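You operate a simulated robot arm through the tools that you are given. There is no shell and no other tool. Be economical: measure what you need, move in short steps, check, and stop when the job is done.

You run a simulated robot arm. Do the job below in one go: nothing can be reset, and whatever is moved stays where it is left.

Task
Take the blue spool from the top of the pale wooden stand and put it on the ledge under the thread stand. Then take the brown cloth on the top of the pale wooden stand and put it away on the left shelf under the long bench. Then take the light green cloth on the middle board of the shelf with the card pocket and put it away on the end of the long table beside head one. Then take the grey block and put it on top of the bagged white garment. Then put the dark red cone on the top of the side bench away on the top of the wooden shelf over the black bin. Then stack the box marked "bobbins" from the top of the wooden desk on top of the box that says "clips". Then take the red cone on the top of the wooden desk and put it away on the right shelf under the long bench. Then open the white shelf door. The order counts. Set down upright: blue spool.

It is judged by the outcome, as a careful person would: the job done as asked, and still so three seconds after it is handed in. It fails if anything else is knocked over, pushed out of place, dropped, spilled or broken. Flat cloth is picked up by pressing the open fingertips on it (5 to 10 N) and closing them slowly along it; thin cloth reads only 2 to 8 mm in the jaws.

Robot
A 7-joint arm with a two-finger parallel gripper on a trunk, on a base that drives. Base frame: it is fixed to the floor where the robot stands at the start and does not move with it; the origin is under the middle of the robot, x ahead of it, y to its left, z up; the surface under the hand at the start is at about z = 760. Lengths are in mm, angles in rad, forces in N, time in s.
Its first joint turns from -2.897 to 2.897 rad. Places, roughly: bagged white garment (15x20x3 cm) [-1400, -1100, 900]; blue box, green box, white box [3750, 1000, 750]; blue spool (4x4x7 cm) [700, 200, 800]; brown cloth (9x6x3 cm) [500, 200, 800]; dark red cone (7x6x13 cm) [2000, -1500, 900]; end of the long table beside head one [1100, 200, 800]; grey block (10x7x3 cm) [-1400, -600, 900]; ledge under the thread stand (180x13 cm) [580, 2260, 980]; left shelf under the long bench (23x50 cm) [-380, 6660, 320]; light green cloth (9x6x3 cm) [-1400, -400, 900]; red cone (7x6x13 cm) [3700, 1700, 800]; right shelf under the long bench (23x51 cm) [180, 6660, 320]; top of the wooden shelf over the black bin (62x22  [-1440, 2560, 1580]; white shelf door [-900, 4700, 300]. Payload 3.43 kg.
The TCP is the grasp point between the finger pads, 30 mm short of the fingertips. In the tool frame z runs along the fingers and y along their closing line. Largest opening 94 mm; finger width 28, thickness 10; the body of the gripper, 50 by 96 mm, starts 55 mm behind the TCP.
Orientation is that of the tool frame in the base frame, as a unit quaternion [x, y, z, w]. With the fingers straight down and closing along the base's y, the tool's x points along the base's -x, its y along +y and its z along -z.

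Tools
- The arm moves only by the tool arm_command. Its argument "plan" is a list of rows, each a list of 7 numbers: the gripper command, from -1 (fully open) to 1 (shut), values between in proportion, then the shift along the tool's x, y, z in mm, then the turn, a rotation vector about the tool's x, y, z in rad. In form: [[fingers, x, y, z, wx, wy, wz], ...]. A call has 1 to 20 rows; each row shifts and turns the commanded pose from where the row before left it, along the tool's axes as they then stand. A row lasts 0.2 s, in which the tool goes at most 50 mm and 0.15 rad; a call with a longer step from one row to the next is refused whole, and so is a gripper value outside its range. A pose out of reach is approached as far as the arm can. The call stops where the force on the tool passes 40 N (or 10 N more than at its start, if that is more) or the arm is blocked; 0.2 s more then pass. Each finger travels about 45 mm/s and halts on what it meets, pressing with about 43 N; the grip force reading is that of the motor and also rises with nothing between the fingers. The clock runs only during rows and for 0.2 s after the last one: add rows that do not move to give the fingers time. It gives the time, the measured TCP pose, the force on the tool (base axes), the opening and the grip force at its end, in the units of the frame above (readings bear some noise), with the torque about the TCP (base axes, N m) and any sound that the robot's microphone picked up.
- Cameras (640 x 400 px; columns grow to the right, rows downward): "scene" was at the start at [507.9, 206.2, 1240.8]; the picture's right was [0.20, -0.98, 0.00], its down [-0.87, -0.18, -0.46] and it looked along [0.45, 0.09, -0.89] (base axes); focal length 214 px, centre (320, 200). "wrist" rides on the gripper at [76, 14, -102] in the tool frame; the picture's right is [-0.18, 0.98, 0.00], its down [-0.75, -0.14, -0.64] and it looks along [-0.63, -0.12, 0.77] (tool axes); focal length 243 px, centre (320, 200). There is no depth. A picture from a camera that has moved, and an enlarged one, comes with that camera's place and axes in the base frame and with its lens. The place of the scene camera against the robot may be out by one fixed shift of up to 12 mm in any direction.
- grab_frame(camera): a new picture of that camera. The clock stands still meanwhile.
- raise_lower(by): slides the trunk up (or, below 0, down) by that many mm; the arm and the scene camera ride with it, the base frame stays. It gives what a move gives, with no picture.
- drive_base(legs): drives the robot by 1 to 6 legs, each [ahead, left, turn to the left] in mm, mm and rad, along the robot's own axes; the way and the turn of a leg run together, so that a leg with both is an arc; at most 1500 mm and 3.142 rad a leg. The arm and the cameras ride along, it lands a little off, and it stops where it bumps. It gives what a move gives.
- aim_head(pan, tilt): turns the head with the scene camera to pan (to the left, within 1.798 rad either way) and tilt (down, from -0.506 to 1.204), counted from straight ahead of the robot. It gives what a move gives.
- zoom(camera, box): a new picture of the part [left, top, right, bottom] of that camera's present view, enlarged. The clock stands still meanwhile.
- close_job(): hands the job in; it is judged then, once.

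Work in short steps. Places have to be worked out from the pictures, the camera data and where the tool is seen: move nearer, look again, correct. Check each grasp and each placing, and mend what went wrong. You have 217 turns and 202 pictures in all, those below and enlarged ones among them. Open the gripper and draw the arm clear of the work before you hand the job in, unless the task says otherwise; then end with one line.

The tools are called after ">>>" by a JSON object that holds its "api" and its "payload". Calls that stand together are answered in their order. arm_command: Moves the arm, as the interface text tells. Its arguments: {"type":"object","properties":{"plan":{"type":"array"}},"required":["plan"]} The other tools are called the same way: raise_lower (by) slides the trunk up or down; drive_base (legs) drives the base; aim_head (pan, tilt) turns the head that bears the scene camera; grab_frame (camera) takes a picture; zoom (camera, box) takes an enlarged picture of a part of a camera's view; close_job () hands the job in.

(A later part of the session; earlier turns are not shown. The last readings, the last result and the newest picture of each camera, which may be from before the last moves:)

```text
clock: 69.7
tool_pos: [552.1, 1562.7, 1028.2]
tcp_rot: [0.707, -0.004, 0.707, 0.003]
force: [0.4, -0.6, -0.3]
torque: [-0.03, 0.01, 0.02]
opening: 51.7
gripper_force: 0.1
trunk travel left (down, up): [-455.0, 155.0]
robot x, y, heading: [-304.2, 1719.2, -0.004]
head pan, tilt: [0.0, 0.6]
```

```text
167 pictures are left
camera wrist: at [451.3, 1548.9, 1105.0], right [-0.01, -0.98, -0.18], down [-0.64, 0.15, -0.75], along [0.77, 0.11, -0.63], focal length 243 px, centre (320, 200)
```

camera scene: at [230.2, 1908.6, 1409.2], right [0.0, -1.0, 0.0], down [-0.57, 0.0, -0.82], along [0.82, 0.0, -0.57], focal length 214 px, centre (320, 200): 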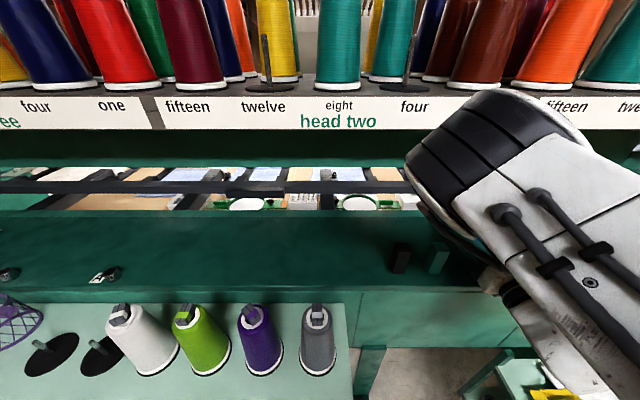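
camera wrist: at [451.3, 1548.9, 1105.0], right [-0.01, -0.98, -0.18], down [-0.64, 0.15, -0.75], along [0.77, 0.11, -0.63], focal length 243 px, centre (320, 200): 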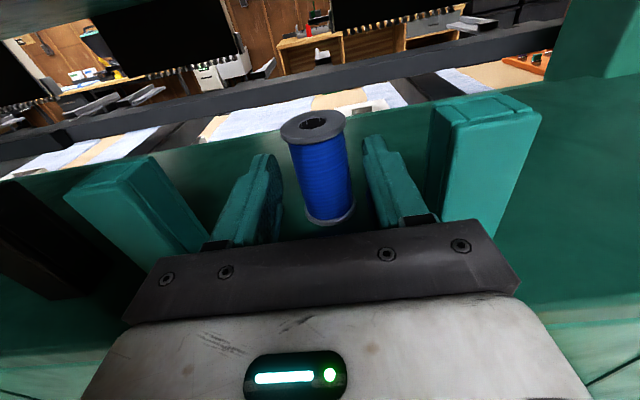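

The spool stands free. I'll back the base straight out and verify.

>>> {"api": "drive_base", "payload": {"legs": [[-300, 0, 0]]}}

>>> {"api": "grab_frame", "payload": {"camera": "wrist"}}

```text
clock: 71.8
tool_pos: [251.2, 1564.9, 1028.3]
tcp_rot: [0.707, -0.002, 0.707, 0.003]
force: [0.2, -0.5, 0.4]
torque: [0.03, -0.01, 0.01]
opening: 51.6
gripper_force: 0.1
trunk travel left (down, up): [-455.0, 155.0]
robot x, y, heading: [-606.9, 1721.1, -0.0]
head pan, tilt: [0.0, 0.6]
```

```text
166 pictures are left
camera wrist: at [150.1, 1551.3, 1105.0], right [-0.01, -0.98, -0.18], down [-0.64, 0.15, -0.75], along [0.77, 0.11, -0.63], focal length 243 px, centre (320, 200)
```

wrist: 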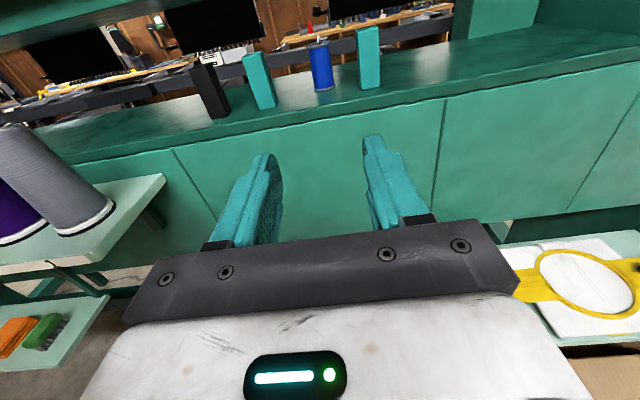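

The blue spool stands on the ledge, undisturbed neighbours beside it. Next is the brown cloth: I'll tilt the tool 45° down so it can later enter under the bench, and drive round to approach the stand facing +y.

>>> {"api": "arm_command", "payload": {"plan": [[-0.1, 20, 0, 0, 0, -0.131, 0], [-0.1, 20, 0, 0, 0, -0.131, 0], [-0.1, 0, 0, 0, 0, -0.131, 0], [-0.1, 0, 0, 0, 0, -0.131, 0], [-0.1, 0, 0, 0, 0, -0.131, 0], [-0.1, 0, 0, 0, 0, -0.131, 0]]}}

>>> {"api": "drive_base", "payload": {"legs": [[0, -1500, 0], [0, -900, 0], [0, 0, 1.57], [0, -900, 0]]}}

>>> {"api": "aim_head", "payload": {"pan": -0.2, "tilt": 0.8}}

>>> {"api": "grab_frame", "payload": {"camera": "scene"}}

>>> {"api": "grab_frame", "payload": {"camera": "wrist"}}

```text
clock: 73.2
tool_pos: [253.8, 1564.9, 1069.8]
tcp_rot: [0.924, -0.004, 0.381, 0.001]
force: [0.0, -0.7, -0.3]
torque: [-0.01, 0.01, -0.03]
opening: 51.6
gripper_force: 0.0
trunk travel left (down, up): [-455.0, 155.0]
robot x, y, heading: [-608.1, 1712.6, 0.0]
head pan, tilt: [0.0, 0.6]
```

```text
clock: 93.1
tool_pos: [434.3, 172.9, 1068.4]
tcp_rot: [0.655, 0.652, 0.271, -0.27]
force: [-0.4, -0.4, 0.2]
torque: [0.0, -0.03, 0.02]
opening: 51.5
gripper_force: 0.0
trunk travel left (down, up): [-455.0, 155.0]
robot x, y, heading: [285.1, -686.0, 1.575]
head pan, tilt: [0.0, 0.6]
```

```text
clock: 93.8
tool_pos: [434.5, 173.4, 1068.6]
tcp_rot: [0.655, 0.652, 0.271, -0.27]
force: [0.2, -0.4, 0.4]
torque: [0.02, 0.02, 0.0]
opening: 51.8
gripper_force: 0.0
trunk travel left (down, up): [-455.0, 155.0]
robot x, y, heading: [283.0, -689.9, 1.573]
head pan, tilt: [-0.201, 0.799]
```

```text
165 pictures are left
camera scene: at [107.2, -168.5, 1392.3], right [0.98, -0.2, 0.0], down [-0.14, -0.7, -0.7], along [0.14, 0.68, -0.72], focal length 214 px, centre (320, 200)
```

scene: 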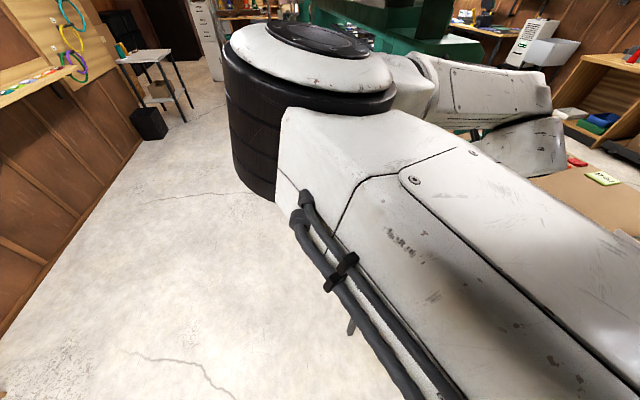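

```text
164 pictures are left
camera wrist: at [449.5, 154.2, 1195.3], right [0.98, -0.14, -0.13], down [-0.15, -0.99, -0.08], along [-0.12, 0.1, -0.99], focal length 243 px, centre (320, 200)
```

wrist: 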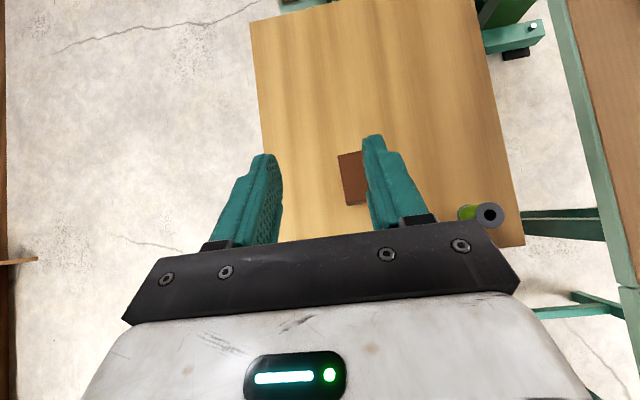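

Cloth centre is at about (475, 221), long side along y. I'll shift the tool +40 in x and +28 in y, open, and lower with the trunk.

>>> {"api": "arm_command", "payload": {"plan": [[-0.5, 10, 20, 10, 0, 0, 0], [-1, 10, 20, 10, 0, 0, 0], [-1, 0, 0, 0, 0, 0, 0]]}}

>>> {"api": "raise_lower", "payload": {"by": -190}}

>>> {"api": "grab_frame", "payload": {"camera": "wrist"}}

```text
clock: 94.6
tool_pos: [474.4, 201.3, 1068.4]
tcp_rot: [0.654, 0.652, 0.271, -0.27]
force: [0.1, 0.5, -0.6]
torque: [-0.01, -0.04, 0.01]
opening: 93.9
gripper_force: 0.0
trunk travel left (down, up): [-455.0, 155.0]
robot x, y, heading: [283.6, -682.4, 1.573]
head pan, tilt: [-0.201, 0.799]
```

```text
clock: 96.7
tool_pos: [473.3, 201.3, 879.3]
tcp_rot: [0.655, 0.652, 0.271, -0.27]
force: [0.1, -0.2, -0.1]
torque: [0.03, -0.02, 0.01]
opening: 93.9
gripper_force: 0.1
trunk travel left (down, up): [-265.0, 345.0]
robot x, y, heading: [280.4, -687.5, 1.571]
head pan, tilt: [-0.201, 0.799]
```

```text
163 pictures are left
camera wrist: at [489.5, 181.8, 1005.1], right [0.98, -0.14, -0.13], down [-0.15, -0.99, -0.08], along [-0.12, 0.1, -0.99], focal length 243 px, centre (320, 200)
```

wrist: 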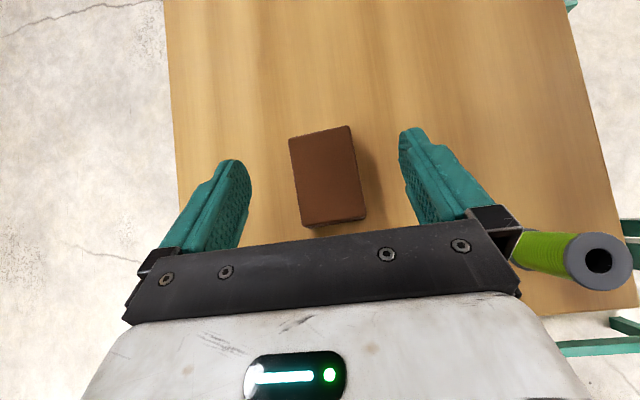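

The cloth is centred between the fingers and axis-aligned. I'll lower to 796, then close slowly.

>>> {"api": "raise_lower", "payload": {"by": -83}}

>>> {"api": "arm_command", "payload": {"plan": [[-0.8, 2, 0, 2, 0, 0, 0], [-0.5, 0, 0, 0, 0, 0, 0], [-0.2, 0, 0, 0, 0, 0, 0], [0, 0, 0, 0, 0, 0, 0], [0.3, 0, 0, 0, 0, 0, 0], [0.6, 0, 0, 0, 0, 0, 0], [1, 0, 0, 0, 0, 0, 0], [1, 0, 0, 0, 0, 0, 0]]}}

>>> {"api": "grab_frame", "payload": {"camera": "wrist"}}

```text
clock: 97.9
tool_pos: [472.7, 201.2, 796.0]
tcp_rot: [0.655, 0.652, 0.271, -0.27]
force: [0.2, -0.1, -0.4]
torque: [0.02, -0.03, 0.02]
opening: 93.9
gripper_force: 0.1
trunk travel left (down, up): [-182.0, 428.0]
robot x, y, heading: [282.8, -683.4, 1.569]
head pan, tilt: [-0.201, 0.799]
```

```text
clock: 99.7
tool_pos: [473.8, 203.4, 795.1]
tcp_rot: [0.655, 0.652, 0.272, -0.27]
force: [-0.1, 0.2, 0.6]
torque: [-0.01, 0.03, 0.02]
opening: 63.4
gripper_force: 43.5
trunk travel left (down, up): [-182.0, 428.0]
robot x, y, heading: [282.7, -686.5, 1.572]
head pan, tilt: [-0.201, 0.799]
```

```text
162 pictures are left
camera wrist: at [489.3, 184.4, 921.9], right [0.98, -0.14, -0.13], down [-0.15, -0.99, -0.08], along [-0.12, 0.1, -0.99], focal length 243 px, centre (320, 200)
```

wrist: 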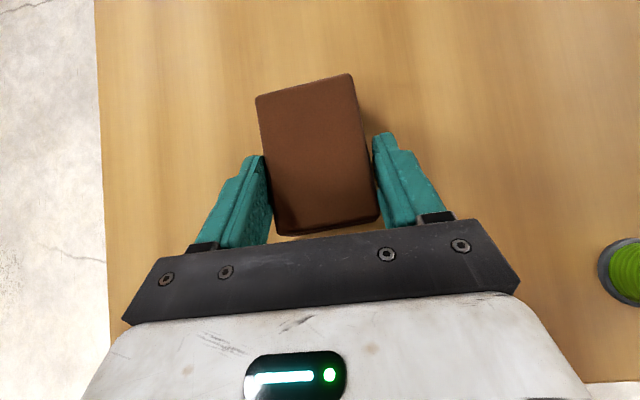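

Cloth gripped at 63 mm. I'll lift it with the trunk, slide left to the aisle and drive up it part way.

>>> {"api": "raise_lower", "payload": {"by": 160}}

>>> {"api": "drive_base", "payload": {"legs": [[0, 690, 0], [1500, 0, 0], [1500, 0, 0], [1000, 0, 0]]}}

>>> {"api": "aim_head", "payload": {"pan": 0.5, "tilt": 0.3}}

>>> {"api": "grab_frame", "payload": {"camera": "scene"}}

>>> {"api": "grab_frame", "payload": {"camera": "wrist"}}

```text
clock: 101.5
tool_pos: [475.0, 203.6, 955.0]
tcp_rot: [0.655, 0.652, 0.271, -0.27]
force: [0.4, 0.9, -0.1]
torque: [-0.03, 0.02, -0.01]
opening: 62.9
gripper_force: 43.2
trunk travel left (down, up): [-342.0, 268.0]
robot x, y, heading: [281.2, -688.1, 1.571]
head pan, tilt: [-0.201, 0.799]
```

```text
clock: 124.1
tool_pos: [-137.5, 4194.4, 953.9]
tcp_rot: [0.664, 0.643, 0.275, -0.266]
force: [-0.2, 1.0, -0.8]
torque: [-0.02, 0.01, 0.01]
opening: 62.9
gripper_force: 42.9
trunk travel left (down, up): [-342.0, 268.0]
robot x, y, heading: [-353.5, 3304.4, 1.543]
head pan, tilt: [-0.201, 0.799]
```

```text
clock: 125.2
tool_pos: [-136.6, 4193.9, 955.8]
tcp_rot: [0.664, 0.642, 0.276, -0.266]
force: [0.3, 0.0, -0.5]
torque: [-0.02, -0.02, 0.01]
opening: 63.1
gripper_force: 43.1
trunk travel left (down, up): [-342.0, 268.0]
robot x, y, heading: [-351.5, 3310.2, 1.542]
head pan, tilt: [0.499, 0.3]
```

```text
161 pictures are left
camera scene: at [-574.3, 3836.5, 1323.6], right [0.89, 0.45, 0.0], down [0.13, -0.26, -0.95], along [-0.43, 0.85, -0.3], focal length 214 px, centre (320, 200)
```

scene: 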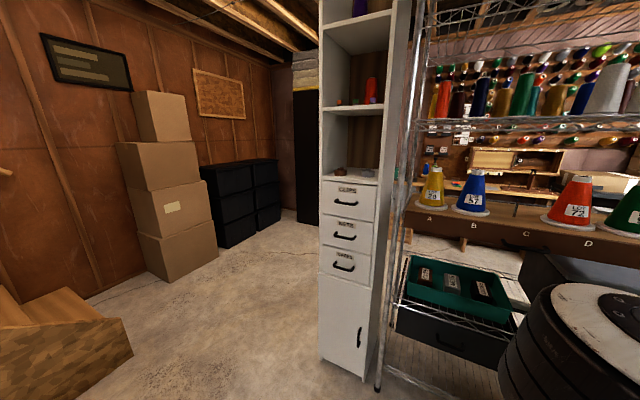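

```text
160 pictures are left
camera wrist: at [-122.2, 4174.2, 1081.8], right [0.98, -0.16, -0.13], down [-0.17, -0.98, -0.08], along [-0.11, 0.1, -0.99], focal length 243 px, centre (320, 200)
```

wrist: 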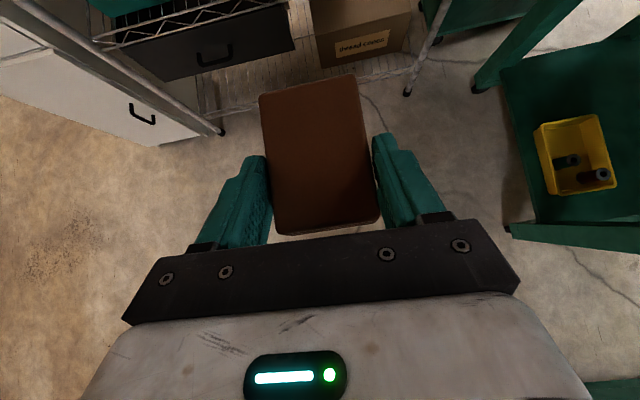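

A wire rack and the white cabinet block straight ahead (front at y≈4700). The way to the bench seems to be left of the cabinet, so I'll look left and up the far side before moving.

>>> {"api": "aim_head", "payload": {"pan": 1.6, "tilt": 0.4}}

>>> {"api": "grab_frame", "payload": {"camera": "scene"}}

>>> {"api": "aim_head", "payload": {"pan": -0.35, "tilt": 0.3}}

>>> {"api": "grab_frame", "payload": {"camera": "scene"}}

```text
clock: 126.5
tool_pos: [-136.7, 4194.2, 955.6]
tcp_rot: [0.664, 0.643, 0.275, -0.265]
force: [0.5, -0.9, -0.1]
torque: [-0.01, -0.01, 0.03]
opening: 63.2
gripper_force: 43.0
trunk travel left (down, up): [-342.0, 268.0]
robot x, y, heading: [-353.0, 3307.4, 1.548]
head pan, tilt: [1.6, 0.4]
```

```text
159 pictures are left
camera scene: at [-624.6, 3753.2, 1314.4], right [0.0, 1.0, 0.0], down [0.39, 0.0, -0.92], along [-0.92, 0.0, -0.39], focal length 214 px, centre (320, 200)
```

scene: 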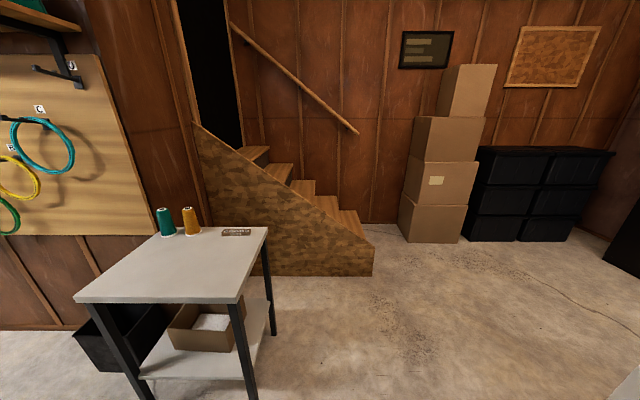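

```text
clock: 128.4
tool_pos: [-136.8, 4193.9, 955.0]
tcp_rot: [0.665, 0.642, 0.275, -0.265]
force: [-0.3, -0.4, -0.4]
torque: [-0.02, 0.03, -0.01]
opening: 63.0
gripper_force: 42.9
trunk travel left (down, up): [-342.0, 268.0]
robot x, y, heading: [-352.1, 3306.6, 1.541]
head pan, tilt: [-0.351, 0.3]
```

```text
158 pictures are left
camera scene: at [-497.5, 3840.2, 1323.6], right [0.93, -0.37, 0.0], down [-0.11, -0.28, -0.96], along [0.35, 0.89, -0.3], focal length 214 px, centre (320, 200)
```

scene: 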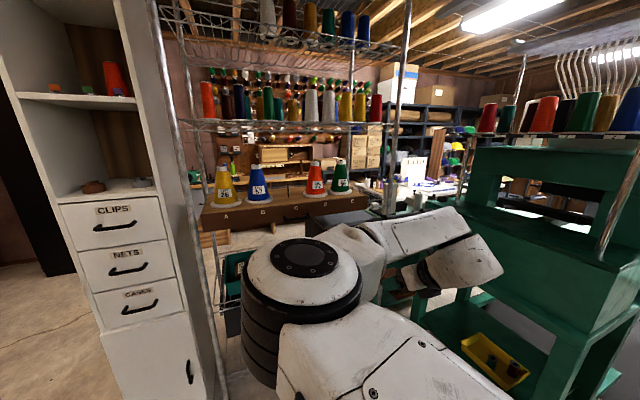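

The gap left of the cabinet (x from -2070 to -1010) is wide enough. I'll turn 45° left, drive diagonally through it, straighten and look.

>>> {"api": "drive_base", "payload": {"legs": [[0, 0, 0.81], [1500, 0, 0]]}}

>>> {"api": "aim_head", "payload": {"pan": -0.3, "tilt": 0.3}}

>>> {"api": "grab_frame", "payload": {"camera": "scene"}}

>>> {"api": "grab_frame", "payload": {"camera": "wrist"}}

```text
clock: 138.1
tool_pos: [-1913.4, 5156.3, 955.7]
tcp_rot: [0.356, 0.852, 0.148, -0.355]
force: [-1.0, 0.1, -0.5]
torque: [0.02, -0.02, -0.01]
opening: 63.2
gripper_force: 43.2
trunk travel left (down, up): [-342.0, 268.0]
robot x, y, heading: [-1420.5, 4389.7, 2.356]
head pan, tilt: [-0.351, 0.3]
```

```text
clock: 138.7
tool_pos: [-1914.0, 5156.8, 955.4]
tcp_rot: [0.357, 0.853, 0.148, -0.352]
force: [-0.2, 0.7, -0.2]
torque: [-0.02, 0.0, -0.04]
opening: 63.0
gripper_force: 42.7
trunk travel left (down, up): [-342.0, 268.0]
robot x, y, heading: [-1421.6, 4389.1, 2.353]
head pan, tilt: [-0.3, 0.3]
```

```text
157 pictures are left
camera scene: at [-1912.1, 4646.5, 1323.6], right [0.89, 0.46, 0.0], down [0.14, -0.26, -0.96], along [-0.44, 0.85, -0.3], focal length 214 px, centre (320, 200)
```

scene: 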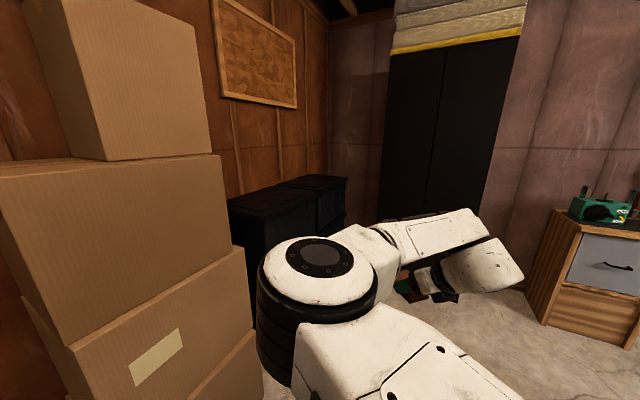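

```text
156 pictures are left
camera wrist: at [-1890.2, 5153.1, 1081.8], right [0.79, 0.6, -0.13], down [0.59, -0.8, -0.08], along [-0.15, -0.01, -0.99], focal length 243 px, centre (320, 200)
```

wrist: 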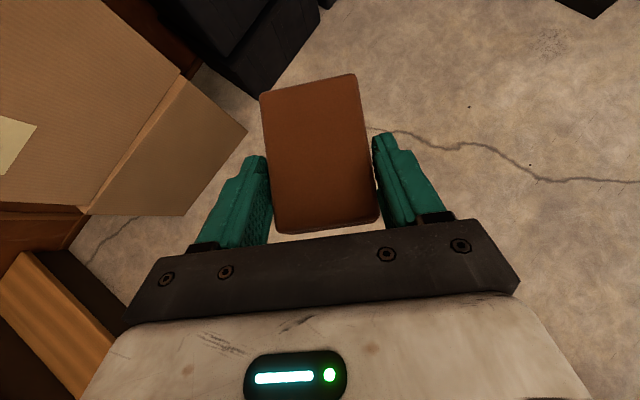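

Boxes stay left at x≤-2600. I'll rotate back to face +y and look toward the bench.

>>> {"api": "drive_base", "payload": {"legs": [[0, 0, -0.785]]}}

>>> {"api": "aim_head", "payload": {"pan": -0.75, "tilt": 0.35}}

>>> {"api": "grab_frame", "payload": {"camera": "scene"}}

>>> {"api": "grab_frame", "payload": {"camera": "wrist"}}

```text
clock: 141.2
tool_pos: [-1228.9, 5280.7, 955.9]
tcp_rot: [0.656, 0.651, 0.271, -0.269]
force: [0.1, -0.1, -1.3]
torque: [-0.01, 0.01, -0.01]
opening: 63.0
gripper_force: 43.1
trunk travel left (down, up): [-342.0, 268.0]
robot x, y, heading: [-1423.8, 4389.4, 1.572]
head pan, tilt: [-0.3, 0.3]
```

```text
clock: 142.1
tool_pos: [-1228.3, 5280.0, 955.6]
tcp_rot: [0.657, 0.65, 0.272, -0.268]
force: [0.2, 0.5, 0.2]
torque: [-0.06, 0.01, -0.01]
opening: 63.0
gripper_force: 42.9
trunk travel left (down, up): [-342.0, 268.0]
robot x, y, heading: [-1419.9, 4387.9, 1.57]
head pan, tilt: [-0.75, 0.351]
```

```text
155 pictures are left
camera scene: at [-1549.0, 4898.2, 1318.9], right [0.73, -0.68, 0.0], down [-0.23, -0.25, -0.94], along [0.64, 0.69, -0.34], focal length 214 px, centre (320, 200)
```

scene: 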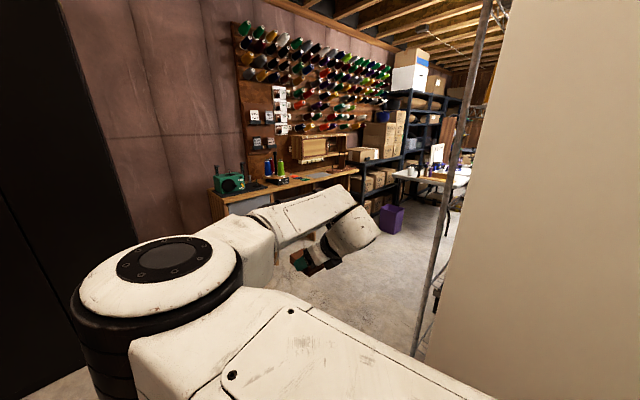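

```text
154 pictures are left
camera wrist: at [-1213.3, 5261.0, 1081.8], right [0.98, -0.14, -0.13], down [-0.15, -0.99, -0.08], along [-0.12, 0.1, -0.99], focal length 243 px, centre (320, 200)
```

wrist: 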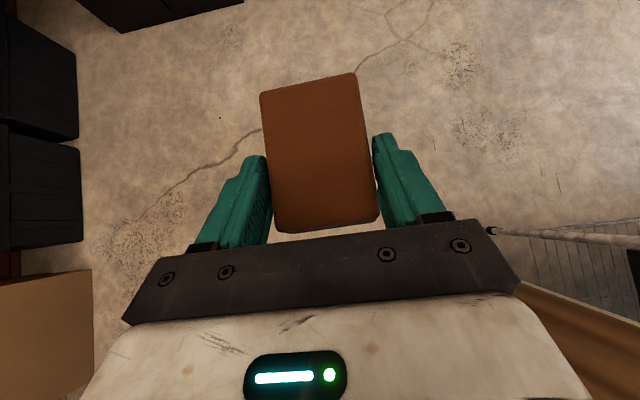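

I'll zoom on the bench to work out its front edge and height before approaching.

>>> {"api": "zoom", "payload": {"camera": "scene", "box": [190, 130, 450, 292]}}

```text
2.46 times, centred on (320, 211) of scene
camera zoom: at [-1549.0, 4898.2, 1318.9], right [0.73, -0.68, 0.0], down [-0.23, -0.25, -0.94], along [0.64, 0.69, -0.34], focal length 528 px, centre (320, 173)
```

zoom: 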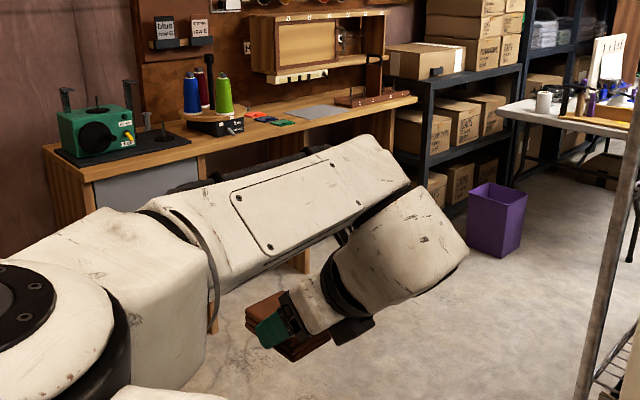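

Bench top is at z≈800 with its front edge at y≈6360, spanning x from -1100 to 430. I'll draw the tool back about 110 mm, drive up to y≈5480, then slide right to the left shelf's x, keeping clear of the rack and the bench.

>>> {"api": "arm_command", "payload": {"plan": [[1, -18, 0, -18, 0, 0, 0], [1, -20, 0, -20, 0, 0, 0], [1, -20, 0, -20, 0, 0, 0], [1, -20, 0, -20, 0, 0, 0]]}}

>>> {"api": "drive_base", "payload": {"legs": [[1090, 0, 0], [0, -840, 0]]}}

>>> {"api": "aim_head", "payload": {"pan": 0.0, "tilt": 0.6}}

>>> {"api": "grab_frame", "payload": {"camera": "scene"}}

>>> {"api": "grab_frame", "payload": {"camera": "wrist"}}

```text
clock: 143.1
tool_pos: [-1230.0, 5170.4, 955.7]
tcp_rot: [0.656, 0.651, 0.271, -0.269]
force: [-0.1, 0.6, 0.1]
torque: [-0.01, 0.01, -0.03]
opening: 62.9
gripper_force: 42.6
trunk travel left (down, up): [-342.0, 268.0]
robot x, y, heading: [-1420.2, 4391.5, 1.567]
head pan, tilt: [-0.75, 0.351]
```

```text
clock: 151.5
tool_pos: [-576.8, 6233.8, 956.8]
tcp_rot: [0.666, 0.64, 0.277, -0.263]
force: [-0.6, -0.3, -0.1]
torque: [-0.03, -0.07, 0.0]
opening: 62.8
gripper_force: 43.4
trunk travel left (down, up): [-342.0, 268.0]
robot x, y, heading: [-791.9, 5461.4, 1.536]
head pan, tilt: [-0.75, 0.351]
stopped in leg 2: the robot was blocked; the commanded pose is now the measured one
```

```text
clock: 152.6
tool_pos: [-579.6, 6233.8, 956.2]
tcp_rot: [0.666, 0.64, 0.278, -0.262]
force: [0.8, -0.7, 0.0]
torque: [0.01, 0.0, 0.04]
opening: 63.1
gripper_force: 42.9
trunk travel left (down, up): [-342.0, 268.0]
robot x, y, heading: [-795.9, 5457.3, 1.534]
head pan, tilt: [0.0, 0.6]
```

```text
152 pictures are left
camera scene: at [-971.4, 5995.1, 1294.9], right [1.0, -0.03, 0.01], down [-0.02, -0.57, -0.82], along [0.03, 0.82, -0.57], focal length 214 px, centre (320, 200)
```

scene: 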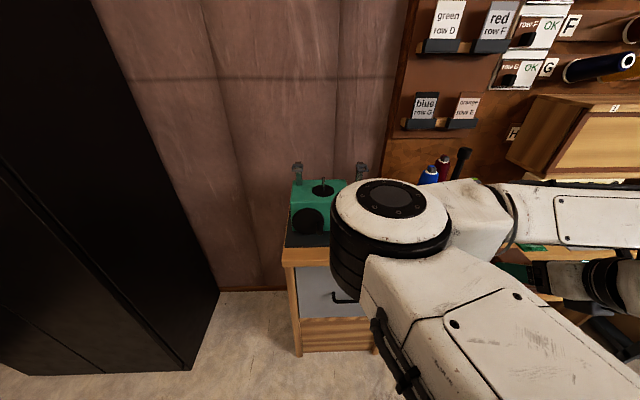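

```text
151 pictures are left
camera wrist: at [-564.5, 6214.9, 1083.1], right [0.98, -0.17, -0.12], down [-0.18, -0.98, -0.08], along [-0.11, 0.1, -0.99], focal length 243 px, centre (320, 200)
```

wrist: 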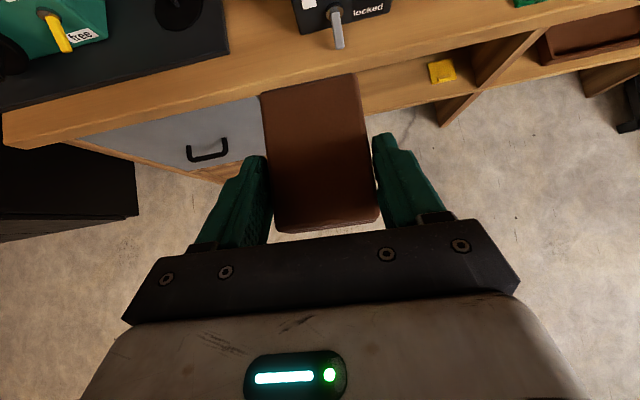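

The base caught, probably on the rack's back corner, so I'll clear it by moving forward. First I'll drop the trunk fully so the cloth is below bench-top height, then forward 130 and right 190.

>>> {"api": "raise_lower", "payload": {"by": -340}}

>>> {"api": "drive_base", "payload": {"legs": [[110, 0, 0.035], [0, -190, 0]]}}

>>> {"api": "grab_frame", "payload": {"camera": "scene"}}

>>> {"api": "grab_frame", "payload": {"camera": "wrist"}}

```text
clock: 155.9
tool_pos: [-572.5, 6232.2, 614.5]
tcp_rot: [0.668, 0.639, 0.277, -0.263]
force: [-0.2, 0.1, -1.5]
torque: [-0.01, 0.0, 0.0]
opening: 62.8
gripper_force: 43.3
trunk travel left (down, up): [-2.0, 608.0]
robot x, y, heading: [-790.4, 5464.7, 1.532]
head pan, tilt: [0.0, 0.6]
```

```text
clock: 156.8
tool_pos: [-529.9, 6228.4, 614.9]
tcp_rot: [0.681, 0.625, 0.281, -0.258]
force: [-0.7, 1.2, 0.1]
torque: [-0.02, 0.0, -0.01]
opening: 63.0
gripper_force: 42.8
trunk travel left (down, up): [-2.0, 608.0]
robot x, y, heading: [-780.3, 5464.4, 1.491]
head pan, tilt: [0.0, 0.6]
stopped in leg 1: the robot was blocked; the commanded pose is now the measured one
```

```text
150 pictures are left
camera scene: at [-931.9, 6006.3, 955.3], right [1.0, -0.08, 0.0], down [-0.04, -0.56, -0.83], along [0.07, 0.82, -0.56], focal length 214 px, centre (320, 200)
```

scene: 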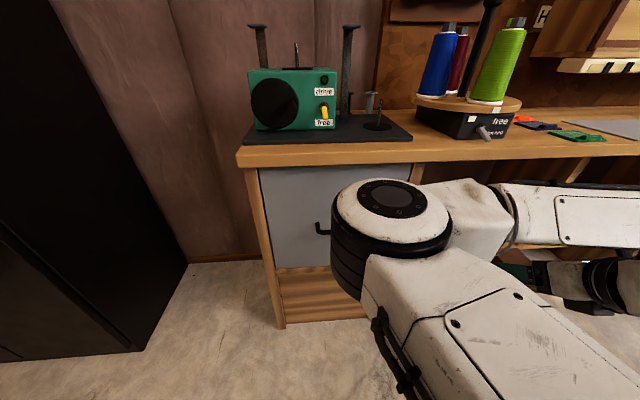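

```text
149 pictures are left
camera wrist: at [-515.7, 6207.8, 741.8], right [0.97, -0.21, -0.13], down [-0.22, -0.97, -0.08], along [-0.11, 0.1, -0.99], focal length 243 px, centre (320, 200)
```

wrist: 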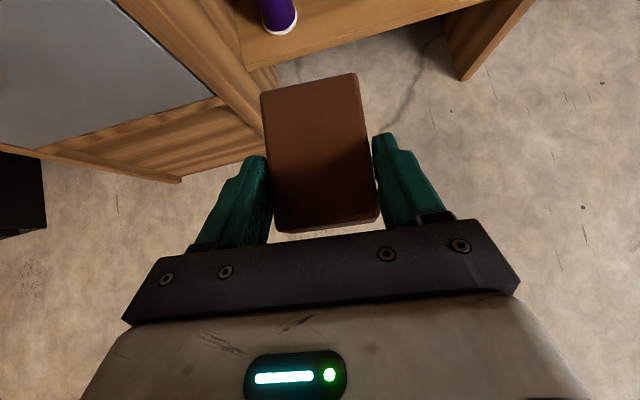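

The turn pushed the base's rear-right corner into the rack. I'll back off to the left first, then move forward, straighten and go right.

>>> {"api": "drive_base", "payload": {"legs": [[0, 80, 0], [120, 0, 0], [0, 0, 0.08], [0, -240, 0]]}}

>>> {"api": "aim_head", "payload": {"pan": -0.5, "tilt": 0.6}}

>>> {"api": "grab_frame", "payload": {"camera": "scene"}}

>>> {"api": "grab_frame", "payload": {"camera": "wrist"}}

```text
clock: 159.8
tool_pos: [-589.4, 6367.3, 615.1]
tcp_rot: [0.662, 0.645, 0.274, -0.267]
force: [-0.4, -0.6, -0.5]
torque: [-0.04, 0.0, -0.01]
opening: 62.9
gripper_force: 42.7
trunk travel left (down, up): [-2.0, 608.0]
robot x, y, heading: [-793.9, 5590.7, 1.549]
head pan, tilt: [0.0, 0.6]
stopped in leg 4: the robot was blocked; the commanded pose is now the measured one
```

```text
clock: 160.7
tool_pos: [-588.9, 6369.0, 616.4]
tcp_rot: [0.662, 0.645, 0.273, -0.266]
force: [-0.2, -0.6, -0.1]
torque: [-0.03, 0.0, 0.06]
opening: 62.8
gripper_force: 42.8
trunk travel left (down, up): [-2.0, 608.0]
robot x, y, heading: [-796.9, 5590.4, 1.544]
head pan, tilt: [-0.499, 0.6]
```

```text
148 pictures are left
camera scene: at [-936.0, 6111.9, 955.9], right [0.87, -0.5, 0.0], down [-0.28, -0.49, -0.83], along [0.41, 0.72, -0.56], focal length 214 px, centre (320, 200)
```

scene: 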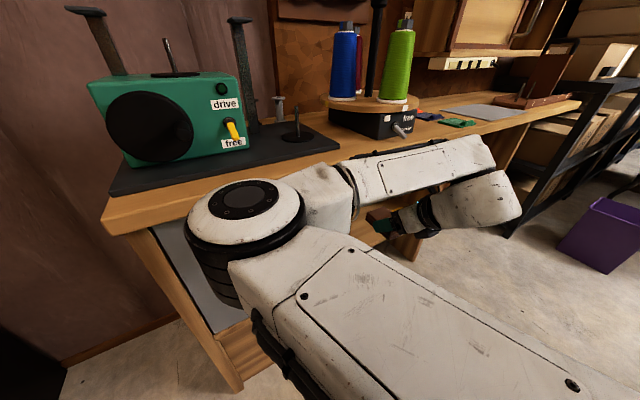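

```text
147 pictures are left
camera wrist: at [-574.5, 6348.9, 742.6], right [0.98, -0.16, -0.13], down [-0.17, -0.98, -0.08], along [-0.12, 0.1, -0.99], focal length 243 px, centre (320, 200)
```

wrist: 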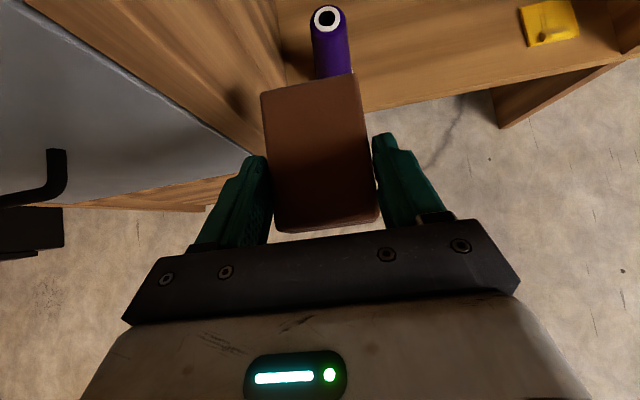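

Something on the right still blocks the base; I'll look right and down to see it.

>>> {"api": "aim_head", "payload": {"pan": -1.6, "tilt": 0.7}}

>>> {"api": "grab_frame", "payload": {"camera": "scene"}}

```text
clock: 162.1
tool_pos: [-589.5, 6367.8, 616.0]
tcp_rot: [0.661, 0.645, 0.273, -0.267]
force: [0.0, 0.8, -0.2]
torque: [-0.02, -0.02, -0.01]
opening: 63.0
gripper_force: 43.5
trunk travel left (down, up): [-2.0, 608.0]
robot x, y, heading: [-794.7, 5588.7, 1.552]
head pan, tilt: [-1.6, 0.7]
```

```text
146 pictures are left
camera scene: at [-895.4, 6030.8, 947.3], right [-0.05, -1.0, 0.0], down [-0.64, 0.03, -0.77], along [0.77, -0.04, -0.64], focal length 214 px, centre (320, 200)
```

scene: 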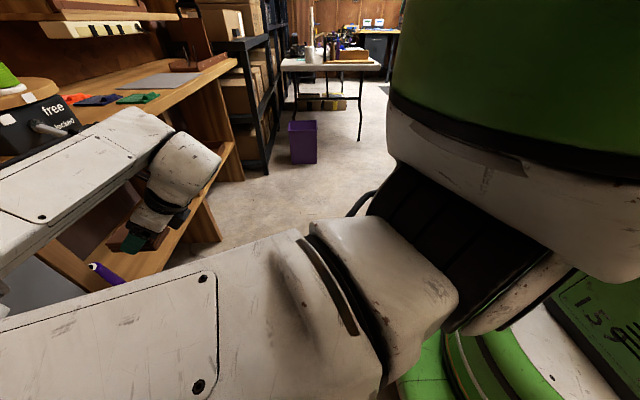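

Nothing shows ahead on the right, so the hold-up is likely behind the base, and the elbow is close to the bench edge. I'll pull the arm in 100 mm and re-check the elbow before trying again.

>>> {"api": "arm_command", "payload": {"plan": [[1, -23, 0, -23, 0, 0, 0], [1, -24, 0, -24, 0, 0, 0], [1, -24, 0, -24, 0, 0, 0]]}}

>>> {"api": "aim_head", "payload": {"pan": -0.5, "tilt": 0.6}}

>>> {"api": "grab_frame", "payload": {"camera": "scene"}}

```text
clock: 162.9
tool_pos: [-593.4, 6268.1, 617.2]
tcp_rot: [0.661, 0.646, 0.274, -0.267]
force: [-0.2, -0.1, -0.6]
torque: [-0.02, -0.02, 0.01]
opening: 62.8
gripper_force: 43.1
trunk travel left (down, up): [-2.0, 608.0]
robot x, y, heading: [-799.1, 5590.0, 1.551]
head pan, tilt: [-1.6, 0.7]
```

```text
clock: 164.2
tool_pos: [-593.3, 6267.7, 615.6]
tcp_rot: [0.662, 0.645, 0.274, -0.267]
force: [0.2, 0.5, -0.5]
torque: [0.0, -0.01, 0.02]
opening: 63.0
gripper_force: 43.0
trunk travel left (down, up): [-2.0, 608.0]
robot x, y, heading: [-796.1, 5590.9, 1.549]
head pan, tilt: [-0.499, 0.6]
```

```text
145 pictures are left
camera scene: at [-936.3, 6111.7, 955.8], right [0.87, -0.5, 0.0], down [-0.28, -0.49, -0.83], along [0.41, 0.72, -0.56], focal length 214 px, centre (320, 200)
```

scene: 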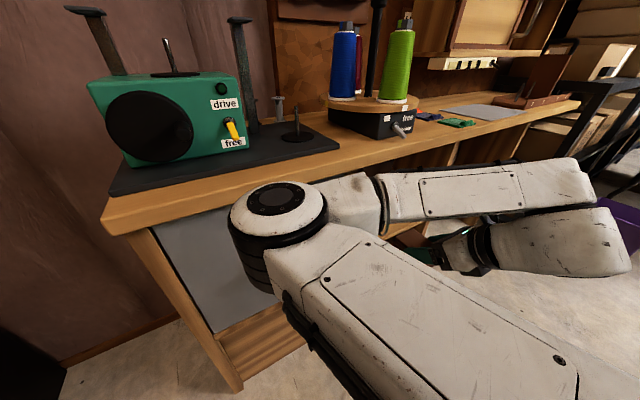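

The elbow sits near the bench edge in this posture. I'll raise everything well above the bench, then try moving forward and right to get past whatever catches the rear.

>>> {"api": "raise_lower", "payload": {"by": 450}}

>>> {"api": "drive_base", "payload": {"legs": [[0, 60, 0], [130, 0, 0.02], [0, -400, 0]]}}

>>> {"api": "grab_frame", "payload": {"camera": "scene"}}

```text
refused: 450 is not a number from -400 to 400
```

```text
clock: 166.0
tool_pos: [-662.5, 6360.6, 614.0]
tcp_rot: [0.657, 0.653, 0.268, -0.265]
force: [0.6, -0.4, 0.3]
torque: [0.01, 0.02, -0.01]
opening: 62.9
gripper_force: 43.2
trunk travel left (down, up): [-2.0, 608.0]
robot x, y, heading: [-854.1, 5686.8, 1.564]
head pan, tilt: [-0.499, 0.6]
stopped in leg 2: the robot was blocked; the commanded pose is now the measured one
```

```text
144 pictures are left
camera scene: at [-999.8, 6199.8, 958.3], right [0.87, -0.48, 0.0], down [-0.27, -0.49, -0.83], along [0.4, 0.72, -0.56], focal length 214 px, centre (320, 200)
```

scene: 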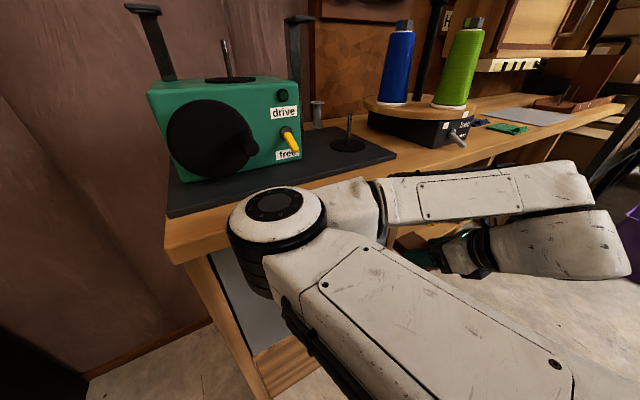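

The raise was refused (limit 400), so the elbow touched the bench edge. I'll back off first and then raise.

>>> {"api": "drive_base", "payload": {"legs": [[-110, 0, 0]]}}

>>> {"api": "raise_lower", "payload": {"by": 400}}

```text
clock: 167.2
tool_pos: [-663.0, 6251.7, 609.9]
tcp_rot: [0.657, 0.654, 0.266, -0.263]
force: [0.0, 0.1, -0.8]
torque: [-0.02, 0.03, -0.02]
opening: 63.0
gripper_force: 43.0
trunk travel left (down, up): [-2.0, 608.0]
robot x, y, heading: [-855.3, 5573.7, 1.564]
head pan, tilt: [-0.499, 0.6]
```

```text
clock: 171.0
tool_pos: [-664.1, 6252.5, 1011.8]
tcp_rot: [0.657, 0.654, 0.266, -0.263]
force: [-0.3, 0.4, -0.5]
torque: [-0.01, 0.05, 0.04]
opening: 63.0
gripper_force: 43.0
trunk travel left (down, up): [-402.0, 208.0]
robot x, y, heading: [-853.7, 5575.2, 1.566]
head pan, tilt: [-0.499, 0.6]
```

I'll raise further to clear the spools on the bench, then go forward 150 and right.

>>> {"api": "raise_lower", "payload": {"by": 200}}

>>> {"api": "drive_base", "payload": {"legs": [[140, 0, 0], [0, -400, 0]]}}

>>> {"api": "aim_head", "payload": {"pan": -1.3, "tilt": 0.9}}

>>> {"api": "grab_frame", "payload": {"camera": "scene"}}

>>> {"api": "grab_frame", "payload": {"camera": "wrist"}}

```text
clock: 173.2
tool_pos: [-663.7, 6252.7, 1210.4]
tcp_rot: [0.657, 0.654, 0.267, -0.263]
force: [0.2, -0.5, -0.3]
torque: [-0.02, 0.0, -0.04]
opening: 62.9
gripper_force: 42.8
trunk travel left (down, up): [-602.0, 8.0]
robot x, y, heading: [-854.4, 5575.3, 1.564]
head pan, tilt: [-0.499, 0.6]
```

```text
clock: 176.6
tool_pos: [-262.4, 6390.7, 1210.5]
tcp_rot: [0.656, 0.655, 0.265, -0.263]
force: [-0.7, -0.4, 0.7]
torque: [-0.03, -0.04, -0.01]
opening: 62.8
gripper_force: 43.3
trunk travel left (down, up): [-602.0, 8.0]
robot x, y, heading: [-455.9, 5712.5, 1.569]
head pan, tilt: [-0.499, 0.6]
```

```text
clock: 177.7
tool_pos: [-262.0, 6390.0, 1211.1]
tcp_rot: [0.657, 0.654, 0.266, -0.264]
force: [0.3, -0.6, -0.1]
torque: [-0.01, 0.04, -0.01]
opening: 63.1
gripper_force: 42.9
trunk travel left (down, up): [-602.0, 8.0]
robot x, y, heading: [-458.3, 5711.9, 1.568]
head pan, tilt: [-1.3, 0.901]
```

```text
143 pictures are left
camera scene: at [-570.7, 6173.3, 1531.4], right [0.26, -0.96, 0.0], down [-0.76, -0.21, -0.62], along [0.6, 0.16, -0.78], focal length 214 px, centre (320, 200)
```

scene: 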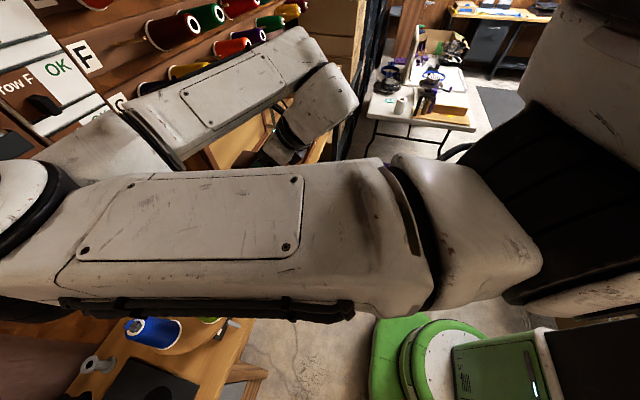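

```text
142 pictures are left
camera wrist: at [-247.2, 6373.1, 1337.6], right [0.98, -0.14, -0.12], down [-0.15, -0.99, -0.06], along [-0.11, 0.08, -0.99], focal length 243 px, centre (320, 200)
```

wrist: 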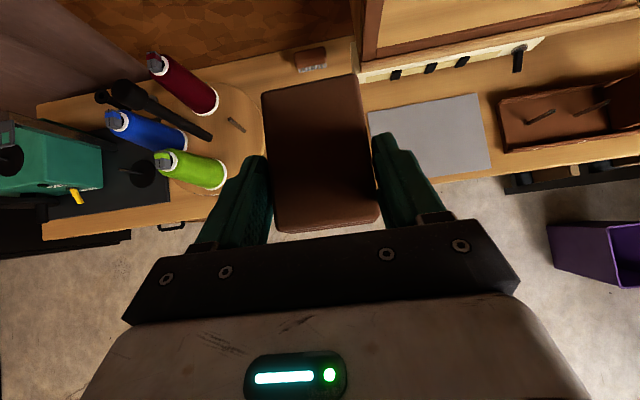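

Past the snag: robot at (-456, 5712). The elbow-left posture needs the tool swung to the robot's right, with the robot turned left alongside the bench. I'll try that arm posture here, high and clear.

>>> {"api": "arm_command", "payload": {"plan": [[1, -20, 0, -20, 0, 0, 0], [1, -20, 20, -20, 0, 0, 0], [1, 0, 45, 0, 0, 0, 0], [1, 0, 45, 0, 0, 0, 0], [1, 0, 45, 0, 0, 0, 0], [1, 0, 45, 0, 0, 0, 0], [1, 0, 45, 0, 0, 0, 0], [1, 0, 0, 0, -0.0926, 0, 0.0926], [1, 0, 0, 0, -0.0926, 0, 0.0926], [1, 0, 0, 0, -0.0926, 0, 0.0926], [1, 0, 0, 0, -0.0926, 0, 0.0926]]}}

>>> {"api": "grab_frame", "payload": {"camera": "scene"}}

```text
clock: 180.1
tool_pos: [-17.2, 6332.8, 1212.1]
tcp_rot: [0.803, 0.462, 0.329, -0.182]
force: [0.3, 0.0, 0.0]
torque: [-0.03, 0.0, -0.01]
opening: 62.7
gripper_force: 42.5
trunk travel left (down, up): [-602.0, 8.0]
robot x, y, heading: [-455.7, 5711.3, 1.567]
head pan, tilt: [-1.3, 0.901]
```

```text
141 pictures are left
camera scene: at [-570.4, 6173.3, 1531.4], right [0.26, -0.96, 0.0], down [-0.76, -0.21, -0.62], along [0.6, 0.16, -0.78], focal length 214 px, centre (320, 200)
```

scene: 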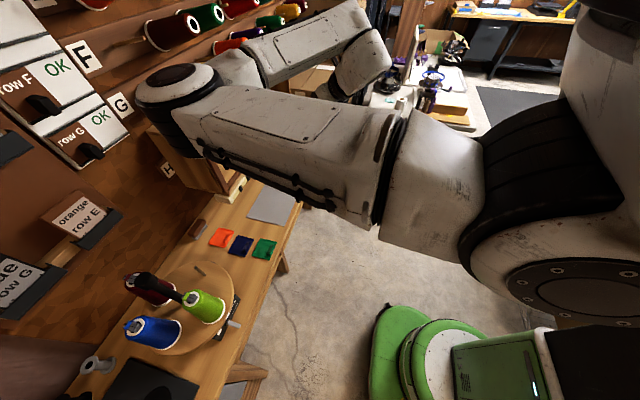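

That works. I'll complete the yaw, move the base right and turn it 60° left, keeping high over the bench.

>>> {"api": "arm_command", "payload": {"plan": [[1, 0, 0, 0, -0.0926, 0, 0.0926], [1, 0, 0, 0, -0.0926, 0, 0.0926], [1, 0, 0, 0, -0.0926, 0, 0.0926], [1, 0, 0, 0, -0.0926, 0, 0.0926]]}}

>>> {"api": "drive_base", "payload": {"legs": [[0, -330, 0], [0, 0, 1.047]]}}

>>> {"api": "aim_head", "payload": {"pan": -1.0, "tilt": 0.8}}

>>> {"api": "grab_frame", "payload": {"camera": "scene"}}

>>> {"api": "grab_frame", "payload": {"camera": "wrist"}}

```text
clock: 181.1
tool_pos: [-18.0, 6332.4, 1212.9]
tcp_rot: [0.894, 0.239, 0.369, -0.089]
force: [0.2, -0.4, -0.3]
torque: [0.02, -0.02, 0.01]
opening: 62.9
gripper_force: 43.0
trunk travel left (down, up): [-602.0, 8.0]
robot x, y, heading: [-454.0, 5714.5, 1.566]
head pan, tilt: [-1.3, 0.901]
```

```text
clock: 185.9
tool_pos: [-432.2, 6404.6, 1213.5]
tcp_rot: [0.66, 0.648, 0.278, -0.259]
force: [-0.8, -0.3, 0.2]
torque: [-0.01, 0.02, 0.06]
opening: 63.0
gripper_force: 43.0
trunk travel left (down, up): [-602.0, 8.0]
robot x, y, heading: [-123.5, 5706.9, 2.596]
head pan, tilt: [-1.3, 0.901]
```

```text
clock: 186.7
tool_pos: [-431.9, 6404.7, 1212.2]
tcp_rot: [0.66, 0.648, 0.277, -0.259]
force: [0.2, 0.4, 0.5]
torque: [-0.03, 0.02, 0.0]
opening: 62.9
gripper_force: 42.8
trunk travel left (down, up): [-602.0, 8.0]
robot x, y, heading: [-127.4, 5708.7, 2.594]
head pan, tilt: [-1.0, 0.799]
```

```text
140 pictures are left
camera scene: at [-603.4, 5851.9, 1539.3], right [1.0, 0.02, 0.0], down [0.02, -0.72, -0.7], along [-0.02, 0.7, -0.72], focal length 214 px, centre (320, 200)
```

scene: 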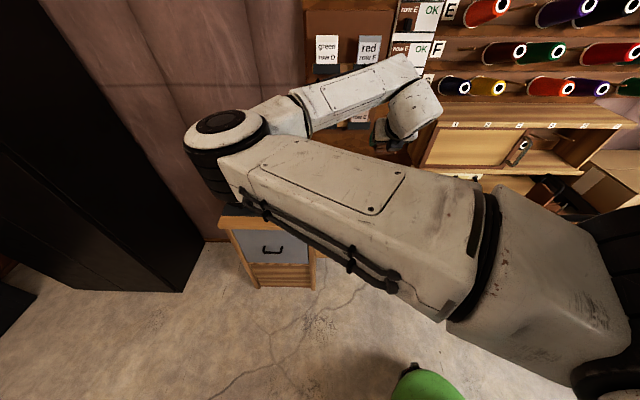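

```text
139 pictures are left
camera wrist: at [-418.9, 6385.5, 1339.3], right [0.98, -0.16, -0.11], down [-0.16, -0.98, -0.07], along [-0.1, 0.09, -0.99], focal length 243 px, centre (320, 200)
```

wrist: 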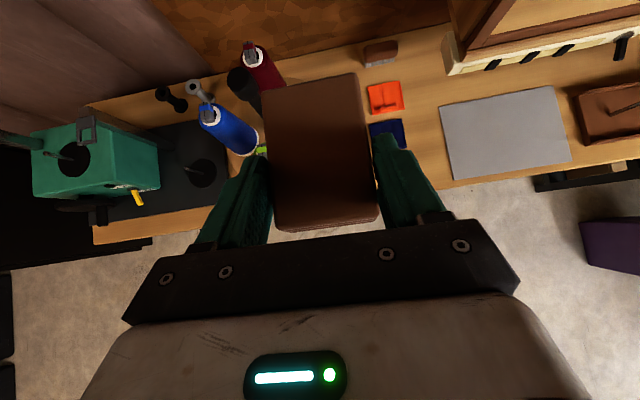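

The tool now points into the bench with the robot alongside. I'll pull the tool back from over the bench, then lower with the trunk in front of it.

>>> {"api": "arm_command", "payload": {"plan": [[1, -28, 0, -28, 0, 0, 0], [1, -28, 0, -28, 0, 0, 0], [1, -28, 0, -28, 0, 0, 0]]}}

>>> {"api": "grab_frame", "payload": {"camera": "scene"}}

>>> {"api": "grab_frame", "payload": {"camera": "wrist"}}

```text
clock: 187.5
tool_pos: [-434.3, 6284.2, 1213.0]
tcp_rot: [0.661, 0.648, 0.277, -0.259]
force: [0.2, 0.4, -0.6]
torque: [-0.01, 0.02, 0.0]
opening: 62.7
gripper_force: 43.0
trunk travel left (down, up): [-602.0, 8.0]
robot x, y, heading: [-126.2, 5708.8, 2.597]
head pan, tilt: [-1.0, 0.799]
```

```text
138 pictures are left
camera scene: at [-603.4, 5852.1, 1539.3], right [1.0, 0.02, 0.0], down [0.02, -0.72, -0.7], along [-0.02, 0.7, -0.72], focal length 214 px, centre (320, 200)
```

scene: 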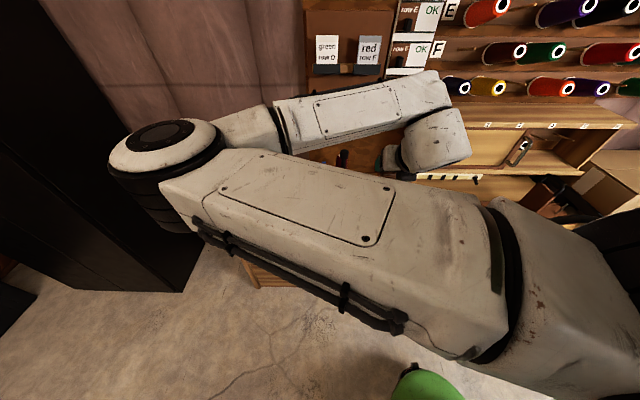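

```text
137 pictures are left
camera wrist: at [-421.2, 6266.2, 1339.6], right [0.98, -0.16, -0.11], down [-0.16, -0.98, -0.07], along [-0.1, 0.09, -0.99], focal length 243 px, centre (320, 200)
```

wrist: 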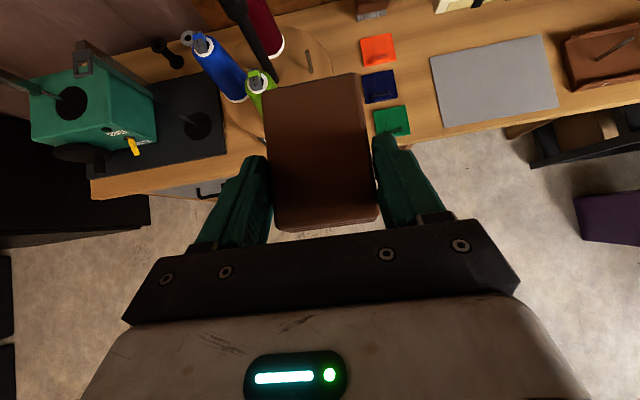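

Elbow is back at y≈6030. I'll lower the trunk in two steps.

>>> {"api": "raise_lower", "payload": {"by": -400}}

>>> {"api": "raise_lower", "payload": {"by": -200}}

>>> {"api": "grab_frame", "payload": {"camera": "wrist"}}

>>> {"api": "grab_frame", "payload": {"camera": "scene"}}

```text
clock: 191.3
tool_pos: [-433.3, 6285.3, 811.7]
tcp_rot: [0.66, 0.648, 0.277, -0.259]
force: [0.4, -0.1, 1.1]
torque: [-0.03, -0.02, 0.03]
opening: 63.1
gripper_force: 42.9
trunk travel left (down, up): [-202.0, 408.0]
robot x, y, heading: [-129.5, 5708.2, 2.598]
head pan, tilt: [-1.0, 0.799]
```

```text
clock: 193.5
tool_pos: [-434.2, 6284.8, 613.3]
tcp_rot: [0.66, 0.648, 0.277, -0.259]
force: [-0.6, 0.4, -0.5]
torque: [0.02, 0.01, -0.01]
opening: 62.8
gripper_force: 43.0
trunk travel left (down, up): [-2.0, 608.0]
robot x, y, heading: [-124.8, 5711.7, 2.598]
head pan, tilt: [-1.0, 0.799]
```

```text
136 pictures are left
camera wrist: at [-421.3, 6266.4, 739.8], right [0.98, -0.16, -0.11], down [-0.16, -0.98, -0.07], along [-0.1, 0.09, -0.99], focal length 243 px, centre (320, 200)
```

wrist: 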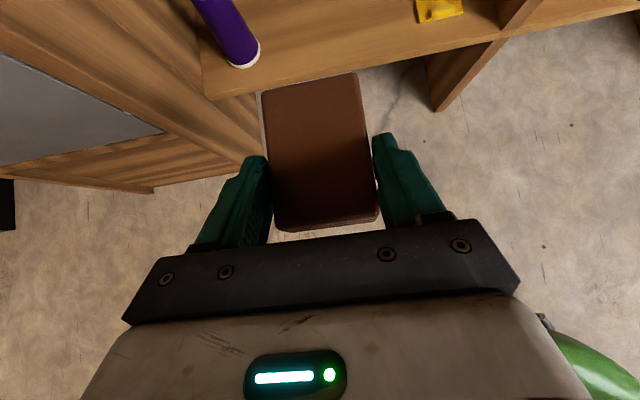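

```text
135 pictures are left
camera scene: at [-603.4, 5851.8, 939.3], right [1.0, 0.02, 0.0], down [0.02, -0.72, -0.7], along [-0.02, 0.7, -0.72], focal length 214 px, centre (320, 200)
```

scene: 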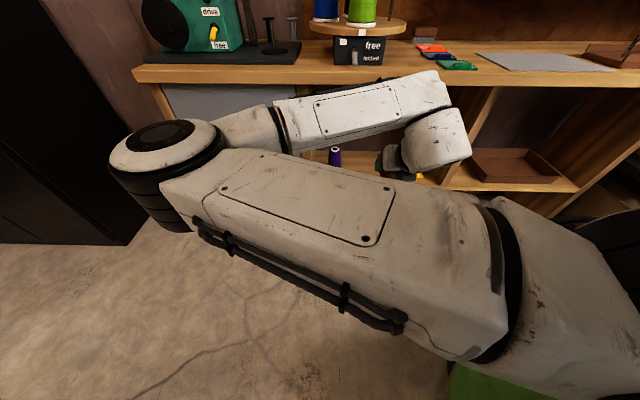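

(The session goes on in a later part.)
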